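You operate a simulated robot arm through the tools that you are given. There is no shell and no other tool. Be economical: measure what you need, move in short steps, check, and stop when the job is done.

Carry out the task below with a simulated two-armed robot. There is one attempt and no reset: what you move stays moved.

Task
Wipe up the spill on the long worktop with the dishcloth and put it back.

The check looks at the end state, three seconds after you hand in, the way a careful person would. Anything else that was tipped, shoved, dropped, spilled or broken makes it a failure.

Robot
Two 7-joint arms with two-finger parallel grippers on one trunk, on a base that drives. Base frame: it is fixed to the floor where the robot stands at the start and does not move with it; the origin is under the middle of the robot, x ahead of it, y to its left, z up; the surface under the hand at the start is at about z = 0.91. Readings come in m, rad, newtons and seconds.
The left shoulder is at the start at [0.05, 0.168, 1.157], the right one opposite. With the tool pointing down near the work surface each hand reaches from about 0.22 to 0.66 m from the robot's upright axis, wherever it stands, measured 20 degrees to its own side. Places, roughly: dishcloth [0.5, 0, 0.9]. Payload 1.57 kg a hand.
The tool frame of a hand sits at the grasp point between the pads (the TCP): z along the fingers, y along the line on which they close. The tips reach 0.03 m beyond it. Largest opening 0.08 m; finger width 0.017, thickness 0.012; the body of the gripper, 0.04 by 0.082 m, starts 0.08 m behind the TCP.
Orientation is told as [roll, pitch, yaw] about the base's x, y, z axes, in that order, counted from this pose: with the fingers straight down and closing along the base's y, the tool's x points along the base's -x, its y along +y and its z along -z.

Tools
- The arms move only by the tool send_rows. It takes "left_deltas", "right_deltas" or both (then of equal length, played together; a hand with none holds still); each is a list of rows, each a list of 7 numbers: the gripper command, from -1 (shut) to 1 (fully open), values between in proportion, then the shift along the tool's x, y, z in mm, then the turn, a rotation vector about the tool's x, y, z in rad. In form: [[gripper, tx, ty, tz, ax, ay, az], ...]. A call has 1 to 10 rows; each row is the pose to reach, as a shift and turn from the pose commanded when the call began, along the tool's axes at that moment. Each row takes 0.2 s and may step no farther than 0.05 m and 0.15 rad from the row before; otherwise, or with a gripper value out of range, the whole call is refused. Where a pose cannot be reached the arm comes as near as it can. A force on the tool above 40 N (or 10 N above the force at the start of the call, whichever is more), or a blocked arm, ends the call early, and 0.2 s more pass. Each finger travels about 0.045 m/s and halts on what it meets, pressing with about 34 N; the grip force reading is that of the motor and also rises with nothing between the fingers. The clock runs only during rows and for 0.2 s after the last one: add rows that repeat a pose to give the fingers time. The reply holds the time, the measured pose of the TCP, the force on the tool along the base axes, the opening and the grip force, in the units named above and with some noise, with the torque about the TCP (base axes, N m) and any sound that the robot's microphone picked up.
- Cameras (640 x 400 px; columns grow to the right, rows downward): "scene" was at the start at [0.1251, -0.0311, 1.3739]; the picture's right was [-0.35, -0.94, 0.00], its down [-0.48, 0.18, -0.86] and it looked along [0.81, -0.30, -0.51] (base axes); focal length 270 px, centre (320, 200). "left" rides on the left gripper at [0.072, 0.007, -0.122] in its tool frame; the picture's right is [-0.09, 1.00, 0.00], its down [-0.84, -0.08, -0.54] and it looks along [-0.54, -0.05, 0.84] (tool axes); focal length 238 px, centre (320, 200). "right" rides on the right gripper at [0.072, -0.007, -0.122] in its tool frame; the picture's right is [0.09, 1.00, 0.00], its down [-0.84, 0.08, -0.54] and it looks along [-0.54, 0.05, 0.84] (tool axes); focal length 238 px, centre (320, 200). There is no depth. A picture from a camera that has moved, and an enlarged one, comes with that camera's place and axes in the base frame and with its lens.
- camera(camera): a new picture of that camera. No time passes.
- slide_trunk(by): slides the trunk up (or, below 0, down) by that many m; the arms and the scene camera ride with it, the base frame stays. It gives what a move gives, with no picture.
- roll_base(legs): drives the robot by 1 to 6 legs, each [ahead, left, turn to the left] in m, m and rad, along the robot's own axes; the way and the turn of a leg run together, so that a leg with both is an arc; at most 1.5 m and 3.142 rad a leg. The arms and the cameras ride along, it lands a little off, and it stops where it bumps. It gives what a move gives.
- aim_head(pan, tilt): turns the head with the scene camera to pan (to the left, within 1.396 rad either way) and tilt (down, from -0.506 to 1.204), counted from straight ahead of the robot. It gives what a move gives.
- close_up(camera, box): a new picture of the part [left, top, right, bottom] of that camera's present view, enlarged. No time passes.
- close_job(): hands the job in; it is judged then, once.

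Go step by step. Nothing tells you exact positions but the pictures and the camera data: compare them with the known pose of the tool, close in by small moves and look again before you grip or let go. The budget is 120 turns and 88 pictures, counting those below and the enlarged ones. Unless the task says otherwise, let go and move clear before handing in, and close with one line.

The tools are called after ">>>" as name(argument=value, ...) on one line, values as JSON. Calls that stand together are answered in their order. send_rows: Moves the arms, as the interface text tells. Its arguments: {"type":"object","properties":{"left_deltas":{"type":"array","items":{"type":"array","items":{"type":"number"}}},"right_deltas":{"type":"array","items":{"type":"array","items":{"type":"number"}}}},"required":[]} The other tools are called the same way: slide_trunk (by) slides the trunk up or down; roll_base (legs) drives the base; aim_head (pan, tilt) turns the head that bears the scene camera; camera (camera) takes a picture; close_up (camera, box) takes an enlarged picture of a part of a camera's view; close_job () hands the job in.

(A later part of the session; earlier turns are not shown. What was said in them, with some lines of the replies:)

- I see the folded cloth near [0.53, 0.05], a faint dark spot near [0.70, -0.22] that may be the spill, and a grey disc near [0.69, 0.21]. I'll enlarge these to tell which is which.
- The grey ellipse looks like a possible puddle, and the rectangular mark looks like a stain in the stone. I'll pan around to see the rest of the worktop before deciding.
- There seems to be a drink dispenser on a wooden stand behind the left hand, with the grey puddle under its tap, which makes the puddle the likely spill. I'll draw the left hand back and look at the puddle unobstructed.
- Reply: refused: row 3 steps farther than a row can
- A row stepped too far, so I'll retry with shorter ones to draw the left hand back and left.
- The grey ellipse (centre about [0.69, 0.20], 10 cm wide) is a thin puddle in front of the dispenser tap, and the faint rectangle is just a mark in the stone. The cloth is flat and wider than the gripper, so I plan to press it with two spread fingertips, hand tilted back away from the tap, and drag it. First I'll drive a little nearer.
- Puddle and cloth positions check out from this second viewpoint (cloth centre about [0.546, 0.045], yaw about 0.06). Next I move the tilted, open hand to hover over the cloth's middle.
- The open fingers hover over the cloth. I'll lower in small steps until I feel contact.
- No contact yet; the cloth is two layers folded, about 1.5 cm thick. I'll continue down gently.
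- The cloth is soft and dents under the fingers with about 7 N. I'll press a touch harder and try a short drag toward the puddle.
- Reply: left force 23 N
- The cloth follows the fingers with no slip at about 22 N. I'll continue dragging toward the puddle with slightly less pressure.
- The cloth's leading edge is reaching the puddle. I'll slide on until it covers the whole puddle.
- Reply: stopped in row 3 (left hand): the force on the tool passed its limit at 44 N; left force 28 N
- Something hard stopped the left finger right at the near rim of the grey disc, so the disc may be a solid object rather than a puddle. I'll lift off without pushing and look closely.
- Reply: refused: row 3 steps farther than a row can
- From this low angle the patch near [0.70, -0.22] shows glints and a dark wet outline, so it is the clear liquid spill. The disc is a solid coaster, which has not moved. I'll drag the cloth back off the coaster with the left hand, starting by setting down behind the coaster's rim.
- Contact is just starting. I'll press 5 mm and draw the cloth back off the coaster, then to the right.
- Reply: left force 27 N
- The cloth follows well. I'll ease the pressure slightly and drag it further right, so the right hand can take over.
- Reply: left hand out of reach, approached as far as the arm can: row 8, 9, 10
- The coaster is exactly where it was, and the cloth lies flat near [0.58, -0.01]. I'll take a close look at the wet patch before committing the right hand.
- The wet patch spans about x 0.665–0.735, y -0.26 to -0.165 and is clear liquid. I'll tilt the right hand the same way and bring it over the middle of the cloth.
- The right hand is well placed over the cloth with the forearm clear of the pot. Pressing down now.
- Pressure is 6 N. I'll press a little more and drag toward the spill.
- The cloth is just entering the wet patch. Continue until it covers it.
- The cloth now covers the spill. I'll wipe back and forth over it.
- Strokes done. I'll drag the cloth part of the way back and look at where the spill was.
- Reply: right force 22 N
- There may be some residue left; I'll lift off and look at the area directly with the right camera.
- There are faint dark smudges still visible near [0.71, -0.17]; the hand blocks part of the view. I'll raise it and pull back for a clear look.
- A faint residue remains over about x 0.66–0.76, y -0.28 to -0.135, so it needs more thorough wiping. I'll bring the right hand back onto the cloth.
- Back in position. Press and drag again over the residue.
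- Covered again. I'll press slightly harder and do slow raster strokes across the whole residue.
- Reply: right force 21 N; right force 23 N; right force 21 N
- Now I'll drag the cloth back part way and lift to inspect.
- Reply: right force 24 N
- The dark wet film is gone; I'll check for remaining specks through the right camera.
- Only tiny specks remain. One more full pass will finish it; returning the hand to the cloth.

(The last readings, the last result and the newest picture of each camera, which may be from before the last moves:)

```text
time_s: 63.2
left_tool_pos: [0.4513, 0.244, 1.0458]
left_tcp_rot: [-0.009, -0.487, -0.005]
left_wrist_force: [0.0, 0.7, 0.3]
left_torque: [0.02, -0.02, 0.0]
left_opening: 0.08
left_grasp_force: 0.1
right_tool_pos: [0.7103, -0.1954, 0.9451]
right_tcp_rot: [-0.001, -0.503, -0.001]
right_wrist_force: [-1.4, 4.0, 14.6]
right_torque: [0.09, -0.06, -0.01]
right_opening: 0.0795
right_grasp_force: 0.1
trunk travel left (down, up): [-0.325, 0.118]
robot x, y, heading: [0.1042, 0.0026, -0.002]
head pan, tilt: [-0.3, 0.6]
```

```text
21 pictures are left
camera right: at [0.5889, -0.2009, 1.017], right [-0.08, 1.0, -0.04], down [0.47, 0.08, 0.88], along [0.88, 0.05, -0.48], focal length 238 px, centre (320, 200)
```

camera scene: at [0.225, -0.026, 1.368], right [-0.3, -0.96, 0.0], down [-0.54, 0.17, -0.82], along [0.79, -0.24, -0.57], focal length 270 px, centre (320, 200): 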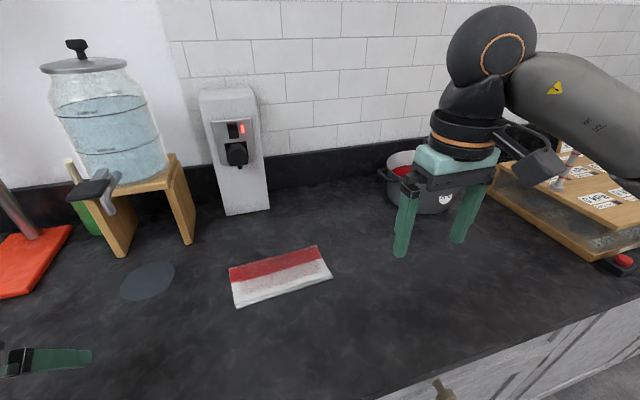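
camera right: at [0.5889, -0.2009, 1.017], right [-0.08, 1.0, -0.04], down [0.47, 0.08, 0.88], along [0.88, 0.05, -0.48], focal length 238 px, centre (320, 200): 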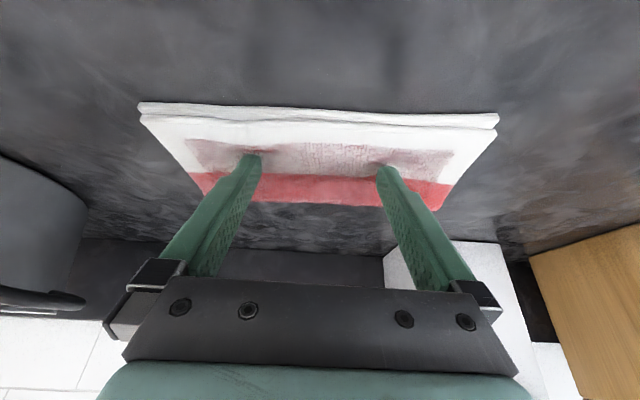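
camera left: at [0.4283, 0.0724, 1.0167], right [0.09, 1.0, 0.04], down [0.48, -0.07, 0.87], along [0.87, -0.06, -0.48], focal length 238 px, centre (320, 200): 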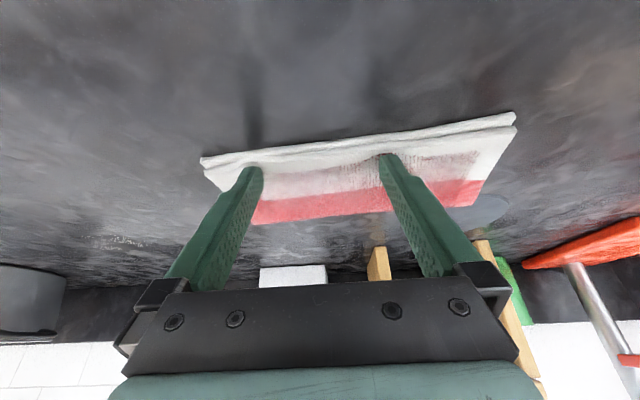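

Raster strokes again over the whole area.

>>> send_rows(right_deltas=[[1, -17, 0, 10.5, 0, 0, 0], [1, -17, -20, 10.5, 0, 0, 0], [1, -17, -40, 10.5, 0, 0, 0], [1, 0.5, -40, 0.9, 0, 0, 0], [1, 0.5, -20, 0.9, 0, 0, 0], [1, 0.5, 0, 0.9, 0, 0, 0], [1, 0.5, 20, 0.9, 0, 0, 0], [1, 0.5, 40, 0.9, 0, 0, 0], [1, 18, 40, -8.7, 0, 0, 0], [1, 18, 20, -8.7, 0, 0, 0]])

>>> send_rows(right_deltas=[[1, 0, -20, 0, 0, 0, 0], [1, 0, -40, 0, 0, 0, 0], [1, 0, -58, 0, 0, 0, 0], [1, 20, -58, -10.5, 0, 0, 0], [1, 20, -38, -10.5, 0, 0, 0], [1, 20, -18, -10.5, 0, 0, 0], [1, 20, 2, -10.5, 0, 0, 0], [1, 20, 20, -10.5, 0, 0, 0], [1, 0, 15, 0, 0, 0, 0], [1, -20, 10, 10.5, 0, 0, 0]])

>>> send_rows(right_deltas=[[1, 20, -15, -10.5, 0, 0, 0], [1, 38, -20, -20.5, 0, 0, 0], [1, 20, -35, -10.5, 0, 0, 0], [1, 0, -50, 0, 0, 0, 0], [1, -14, -65, 7.5, 0, 0, 0], [1, 0, -65, 0, 0, 0, 0], [1, 20, -65, -10.5, 0, 0, 0], [1, 20, -45, -10.5, 0, 0, 0], [1, 10, -25, -5.2, 0, 0, 0]])

```text
time_s: 65.4
left_tool_pos: [0.4503, 0.2445, 1.0465]
left_tcp_rot: [-0.01, -0.486, -0.005]
left_wrist_force: [0.1, 0.5, 0.2]
left_torque: [0.01, 0.02, -0.05]
left_opening: 0.0801
left_grasp_force: 0.1
right_tool_pos: [0.6897, -0.1706, 0.9434]
right_tcp_rot: [0.004, -0.505, 0.001]
right_wrist_force: [-0.4, 5.1, 18.1]
right_torque: [-0.01, -0.08, 0.04]
right_opening: 0.0782
right_grasp_force: 0.0
trunk travel left (down, up): [-0.325, 0.118]
robot x, y, heading: [0.0992, -0.0009, -0.001]
head pan, tilt: [-0.3, 0.6]
```

```text
time_s: 67.6
left_tool_pos: [0.4502, 0.2454, 1.0463]
left_tcp_rot: [-0.009, -0.487, -0.004]
left_wrist_force: [-0.6, -0.9, -0.7]
left_torque: [0.0, -0.04, -0.01]
left_opening: 0.0801
left_grasp_force: 0.1
right_tool_pos: [0.7129, -0.1609, 0.9449]
right_tcp_rot: [0.003, -0.506, 0.001]
right_wrist_force: [-5.2, 3.2, 20.0]
right_torque: [-0.01, 0.02, -0.02]
right_opening: 0.0794
right_grasp_force: 0.1
trunk travel left (down, up): [-0.325, 0.118]
robot x, y, heading: [0.0984, -0.0016, 0.001]
head pan, tilt: [-0.3, 0.6]
```

```text
time_s: 69.6
left_tool_pos: [0.4503, 0.2446, 1.047]
left_tcp_rot: [-0.008, -0.488, -0.005]
left_wrist_force: [-0.4, -0.8, -0.1]
left_torque: [-0.02, 0.01, -0.01]
left_opening: 0.0802
left_grasp_force: 0.1
right_tool_pos: [0.7002, -0.1898, 0.9448]
right_tcp_rot: [0.001, -0.502, -0.001]
right_wrist_force: [-1.9, -2.8, 18.1]
right_torque: [-0.09, -0.04, -0.04]
right_opening: 0.0799
right_grasp_force: 0.1
trunk travel left (down, up): [-0.325, 0.118]
robot x, y, heading: [0.0994, 0.003, 0.001]
head pan, tilt: [-0.3, 0.6]
```

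Wiping done; now dragging the cloth home.

>>> send_rows(right_deltas=[[1, 9.3, 14.8, -5.1, 0, 0, 0], [1, 18.6, 29.5, -10.2, 0, 0, 0], [1, 27.9, 44.2, -15.3, 0, 0, 0], [1, 37.2, 59, -20.4, 0, 0, 0], [1, 46.5, 73.8, -25.5, 0, 0, 0], [1, 55.8, 88.5, -30.6, 0, 0, 0], [1, 65.1, 103.2, -35.7, 0, 0, 0], [1, 74.4, 118, -40.8, 0, 0, 0]])

>>> send_rows(right_deltas=[[1, 9.3, 14.8, -5.1, 0, 0, 0], [1, 18.6, 29.5, -10.2, 0, 0, 0], [1, 27.9, 44.2, -15.3, 0, 0, 0], [1, 37.2, 59, -20.4, 0, 0, 0], [1, 46.5, 73.8, -25.5, 0, 0, 0], [1, 55.8, 88.5, -30.6, 0, 0, 0], [1, 65.1, 103.2, -35.7, 0, 0, 0]])

>>> camera(camera="right")

>>> camera(camera="scene")

```text
time_s: 71.4
left_tool_pos: [0.4501, 0.2446, 1.0467]
left_tcp_rot: [-0.006, -0.487, -0.006]
left_wrist_force: [0.1, 0.2, 0.3]
left_torque: [0.02, 0.0, 0.02]
left_opening: 0.0799
left_grasp_force: 0.0
right_tool_pos: [0.6176, -0.0707, 0.9442]
right_tcp_rot: [0.001, -0.504, -0.002]
right_wrist_force: [4.1, -4.4, 21.6]
right_torque: [-0.17, -0.29, 0.0]
right_opening: 0.0799
right_grasp_force: 0.1
trunk travel left (down, up): [-0.325, 0.118]
robot x, y, heading: [0.0992, 0.0013, 0.001]
head pan, tilt: [-0.3, 0.6]
```

```text
time_s: 73.0
left_tool_pos: [0.451, 0.2439, 1.0471]
left_tcp_rot: [-0.006, -0.487, -0.006]
left_wrist_force: [0.1, -0.2, -0.1]
left_torque: [-0.02, 0.0, 0.0]
left_opening: 0.0801
left_grasp_force: 0.1
right_tool_pos: [0.5434, 0.0326, 0.945]
right_tcp_rot: [0.002, -0.511, -0.003]
right_wrist_force: [4.3, -5.4, 28.1]
right_torque: [-0.32, -0.3, 0.06]
right_opening: 0.0801
right_grasp_force: 0.0
trunk travel left (down, up): [-0.325, 0.118]
robot x, y, heading: [0.1002, 0.0017, -0.003]
head pan, tilt: [-0.3, 0.6]
```

```text
20 pictures are left
camera right: at [0.4226, 0.026, 1.0157], right [-0.08, 1.0, -0.04], down [0.47, 0.07, 0.88], along [0.88, 0.05, -0.47], focal length 238 px, centre (320, 200)
```

right: 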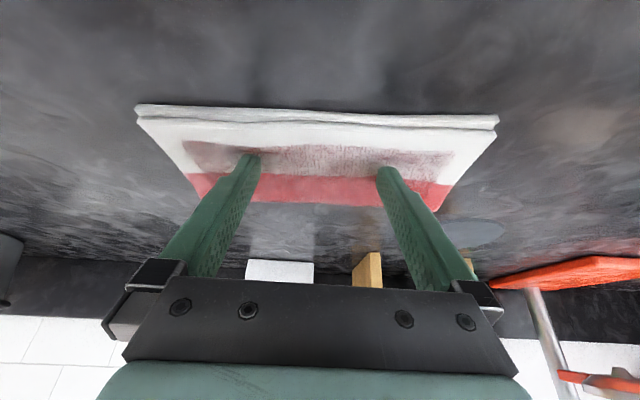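

```text
19 pictures are left
camera scene: at [0.223, -0.0267, 1.3683], right [-0.3, -0.96, 0.0], down [-0.54, 0.17, -0.83], along [0.79, -0.24, -0.56], focal length 270 px, centre (320, 200)
```

scene: 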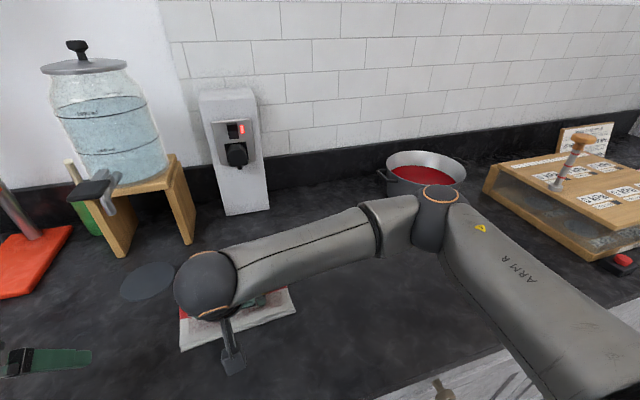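

Nearly home. I'll finish the last bit with less pressure, lift clear, and compare against the original picture from the same head aim.

>>> send_rows(right_deltas=[[1, 5, 6, -4, 0, 0, 0], [1, 10.7, 12, -7.7, 0, 0, 0], [1, 10.2, 12, -8.6, 0, 0, 0]])

>>> send_rows(right_deltas=[[1, -10, 0, -18, 0, 0, 0], [1, -28, 0, -53, 0, 0, 0], [1, -35, -20, -95, 0, 0, 0], [1, -20, -60, -105, 0, 0, 0], [1, 0, -105, -115, 0, 0, 0], [1, 15, -150, -125, 0, 0, 0], [1, 15, -195, -135, 0, 0, 0], [1, 15, -240, -145, 0, 0, 0], [1, 15, -280, -155, 0, 0, 0], [1, 15, -280, -155, 0, 0, 0]])

>>> aim_head(pan=0.15, tilt=0.6)

>>> camera(camera="scene")

>>> close_up(camera="scene", box=[240, 210, 480, 360])

```text
time_s: 73.8
left_tool_pos: [0.452, 0.2436, 1.0473]
left_tcp_rot: [-0.006, -0.485, -0.005]
left_wrist_force: [-0.7, -0.4, -0.3]
left_torque: [0.01, 0.02, 0.01]
left_opening: 0.0798
left_grasp_force: 0.1
right_tool_pos: [0.5306, 0.0435, 0.9448]
right_tcp_rot: [0.001, -0.501, -0.004]
right_wrist_force: [4.2, -1.9, 16.2]
right_torque: [-0.1, -0.21, 0.01]
right_opening: 0.0798
right_grasp_force: 0.0
trunk travel left (down, up): [-0.325, 0.118]
robot x, y, heading: [0.0983, -0.0028, -0.001]
head pan, tilt: [-0.3, 0.6]
```

```text
refused: row 5 steps farther than a row can; nothing moved
```

```text
time_s: 74.7
left_tool_pos: [0.4504, 0.2441, 1.0466]
left_tcp_rot: [-0.007, -0.486, -0.007]
left_wrist_force: [0.2, 1.0, 1.0]
left_torque: [-0.03, 0.04, -0.01]
left_opening: 0.0802
left_grasp_force: 0.0
right_tool_pos: [0.5305, 0.044, 0.9451]
right_tcp_rot: [0.0, -0.501, 0.0]
right_wrist_force: [3.5, 0.3, 12.4]
right_torque: [0.01, -0.17, 0.02]
right_opening: 0.0798
right_grasp_force: 0.1
trunk travel left (down, up): [-0.325, 0.118]
robot x, y, heading: [0.1004, -0.0, -0.001]
head pan, tilt: [0.15, 0.6]
```

```text
18 pictures are left
camera scene: at [0.2272, 0.013, 1.3681], right [0.15, -0.99, 0.0], down [-0.56, -0.08, -0.83], along [0.82, 0.12, -0.56], focal length 270 px, centre (320, 200)
```

scene: 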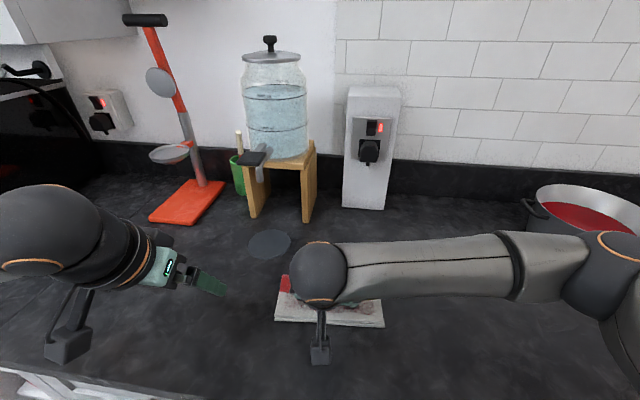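

```text
2.67 times, centred on (360, 285) of scene
camera zoom: at [0.2272, 0.013, 1.3681], right [0.15, -0.99, 0.0], down [-0.56, -0.08, -0.83], along [0.82, 0.12, -0.56], focal length 721 px, centre (213, -27)
```

zoom: 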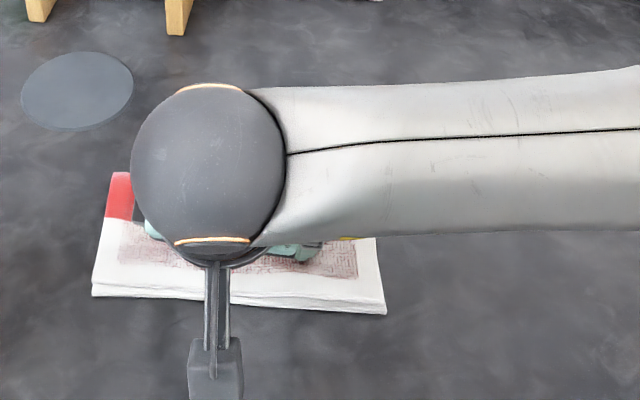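

I can see the near corners: the cloth is about 1 cm too far forward, 6 mm right, and turned a hair. I'll nudge it while still pressing, then lift.

>>> send_rows(right_deltas=[[1, 4.4, 3, -2.4, 0.006, 0, 0.011], [1, 9.5, 6.5, -5.1, 0.012, 0, 0.022], [1, 9.5, 6.5, -5.1, 0.012, 0, 0.022]])

>>> send_rows(right_deltas=[[1, -10, 0, -18, 0, 0, 0], [1, -28, 0, -53, 0, 0, 0], [1, -35, -10, -95, 0, 0, 0], [1, -20, -50, -105, 0, 0, 0], [1, -5, -92, -115, 0, 0, 0], [1, 5, -135, -125, 0, 0, 0], [1, 10, -180, -135, 0, 0, 0], [1, 10, -225, -145, 0, 0, 0], [1, 10, -268, -155, 0, 0, 0], [1, 10, -268, -155, 0, 0, 0]])

>>> camera(camera="scene")

>>> close_up(camera="scene", box=[240, 210, 480, 360])

```text
time_s: 75.5
left_tool_pos: [0.4502, 0.2444, 1.0465]
left_tcp_rot: [-0.006, -0.485, -0.005]
left_wrist_force: [-0.3, 0.4, 0.4]
left_torque: [0.0, 0.02, -0.03]
left_opening: 0.0799
left_grasp_force: 0.0
right_tool_pos: [0.5206, 0.0502, 0.9451]
right_tcp_rot: [0.0, -0.5, -0.027]
right_wrist_force: [4.0, -1.8, 12.8]
right_torque: [-0.05, -0.22, 0.02]
right_opening: 0.0797
right_grasp_force: 0.2
trunk travel left (down, up): [-0.325, 0.118]
robot x, y, heading: [0.0998, -0.002, 0.003]
head pan, tilt: [0.15, 0.6]
```

```text
time_s: 77.7
left_tool_pos: [0.4525, 0.2442, 1.0455]
left_tcp_rot: [-0.011, -0.484, -0.004]
left_wrist_force: [0.4, 0.2, 0.4]
left_torque: [0.04, 0.01, -0.02]
left_opening: 0.08
left_grasp_force: 0.1
right_tool_pos: [0.4376, -0.2121, 1.0794]
right_tcp_rot: [-0.001, -0.497, -0.024]
right_wrist_force: [-0.8, -0.5, -0.1]
right_torque: [-0.01, -0.02, 0.01]
right_opening: 0.0801
right_grasp_force: 0.1
right hand out of reach, approached as far as the arm can: row 9, 10
trunk travel left (down, up): [-0.325, 0.118]
robot x, y, heading: [0.1003, -0.002, -0.001]
head pan, tilt: [0.15, 0.6]
```

```text
16 pictures are left
camera scene: at [0.2281, 0.0136, 1.3679], right [0.15, -0.99, 0.0], down [-0.56, -0.08, -0.82], along [0.82, 0.12, -0.57], focal length 270 px, centre (320, 200)
```

scene: 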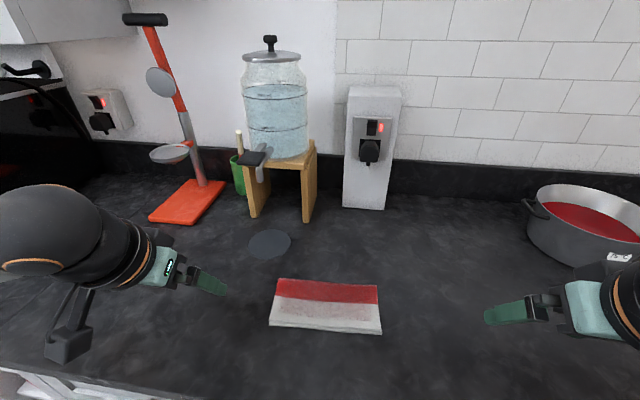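

```text
2.67 times, centred on (360, 285) of scene
camera zoom: at [0.2281, 0.0136, 1.3679], right [0.15, -0.99, 0.0], down [-0.56, -0.08, -0.82], along [0.82, 0.12, -0.57], focal length 721 px, centre (213, -27)
```

zoom: 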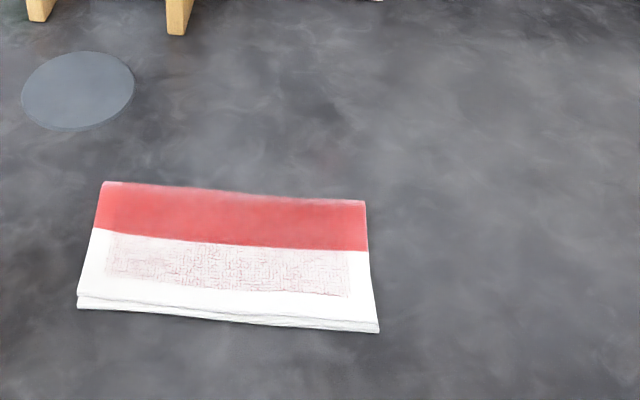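

The cloth is flat and within a few mm of its original place, and the coaster is unmoved. One last check of the spill area.

>>> close_up(camera="scene", box=[395, 225, 507, 295])

>>> close_up(camera="right", box=[220, 110, 420, 235])

```text
5.71 times, centred on (451, 260) of scene
camera zoom: at [0.2281, 0.0136, 1.3679], right [0.15, -0.99, 0.0], down [-0.56, -0.08, -0.82], along [0.82, 0.12, -0.57], focal length 1546 px, centre (-429, -143)
```

zoom: 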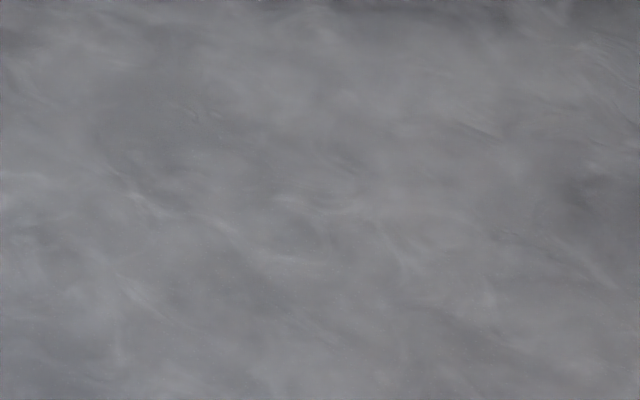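

```text
3.20 times, centred on (320, 172) of right
camera zoom: at [0.3176, -0.2163, 1.1521], right [-0.06, 1.0, -0.04], down [0.48, 0.07, 0.88], along [0.88, 0.03, -0.48], focal length 763 px, centre (320, 288)
```

zoom: 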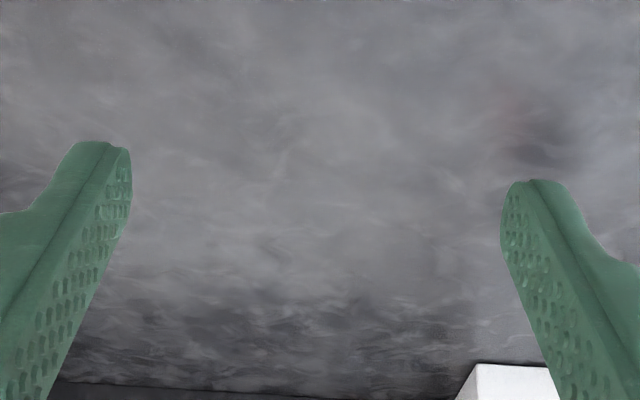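

The spill area is clean, the cloth is back in place, and both hands are clear of everything. I'm handing in.

>>> close_job()

```text
The job is handed in.
```

The spill is wiped up and the dishcloth is back within a few millimetres of where it was. On the way I briefly pushed the cloth against the grey coaster, which I had mistaken for the spill, but it did not move, and nothing else was disturbed.
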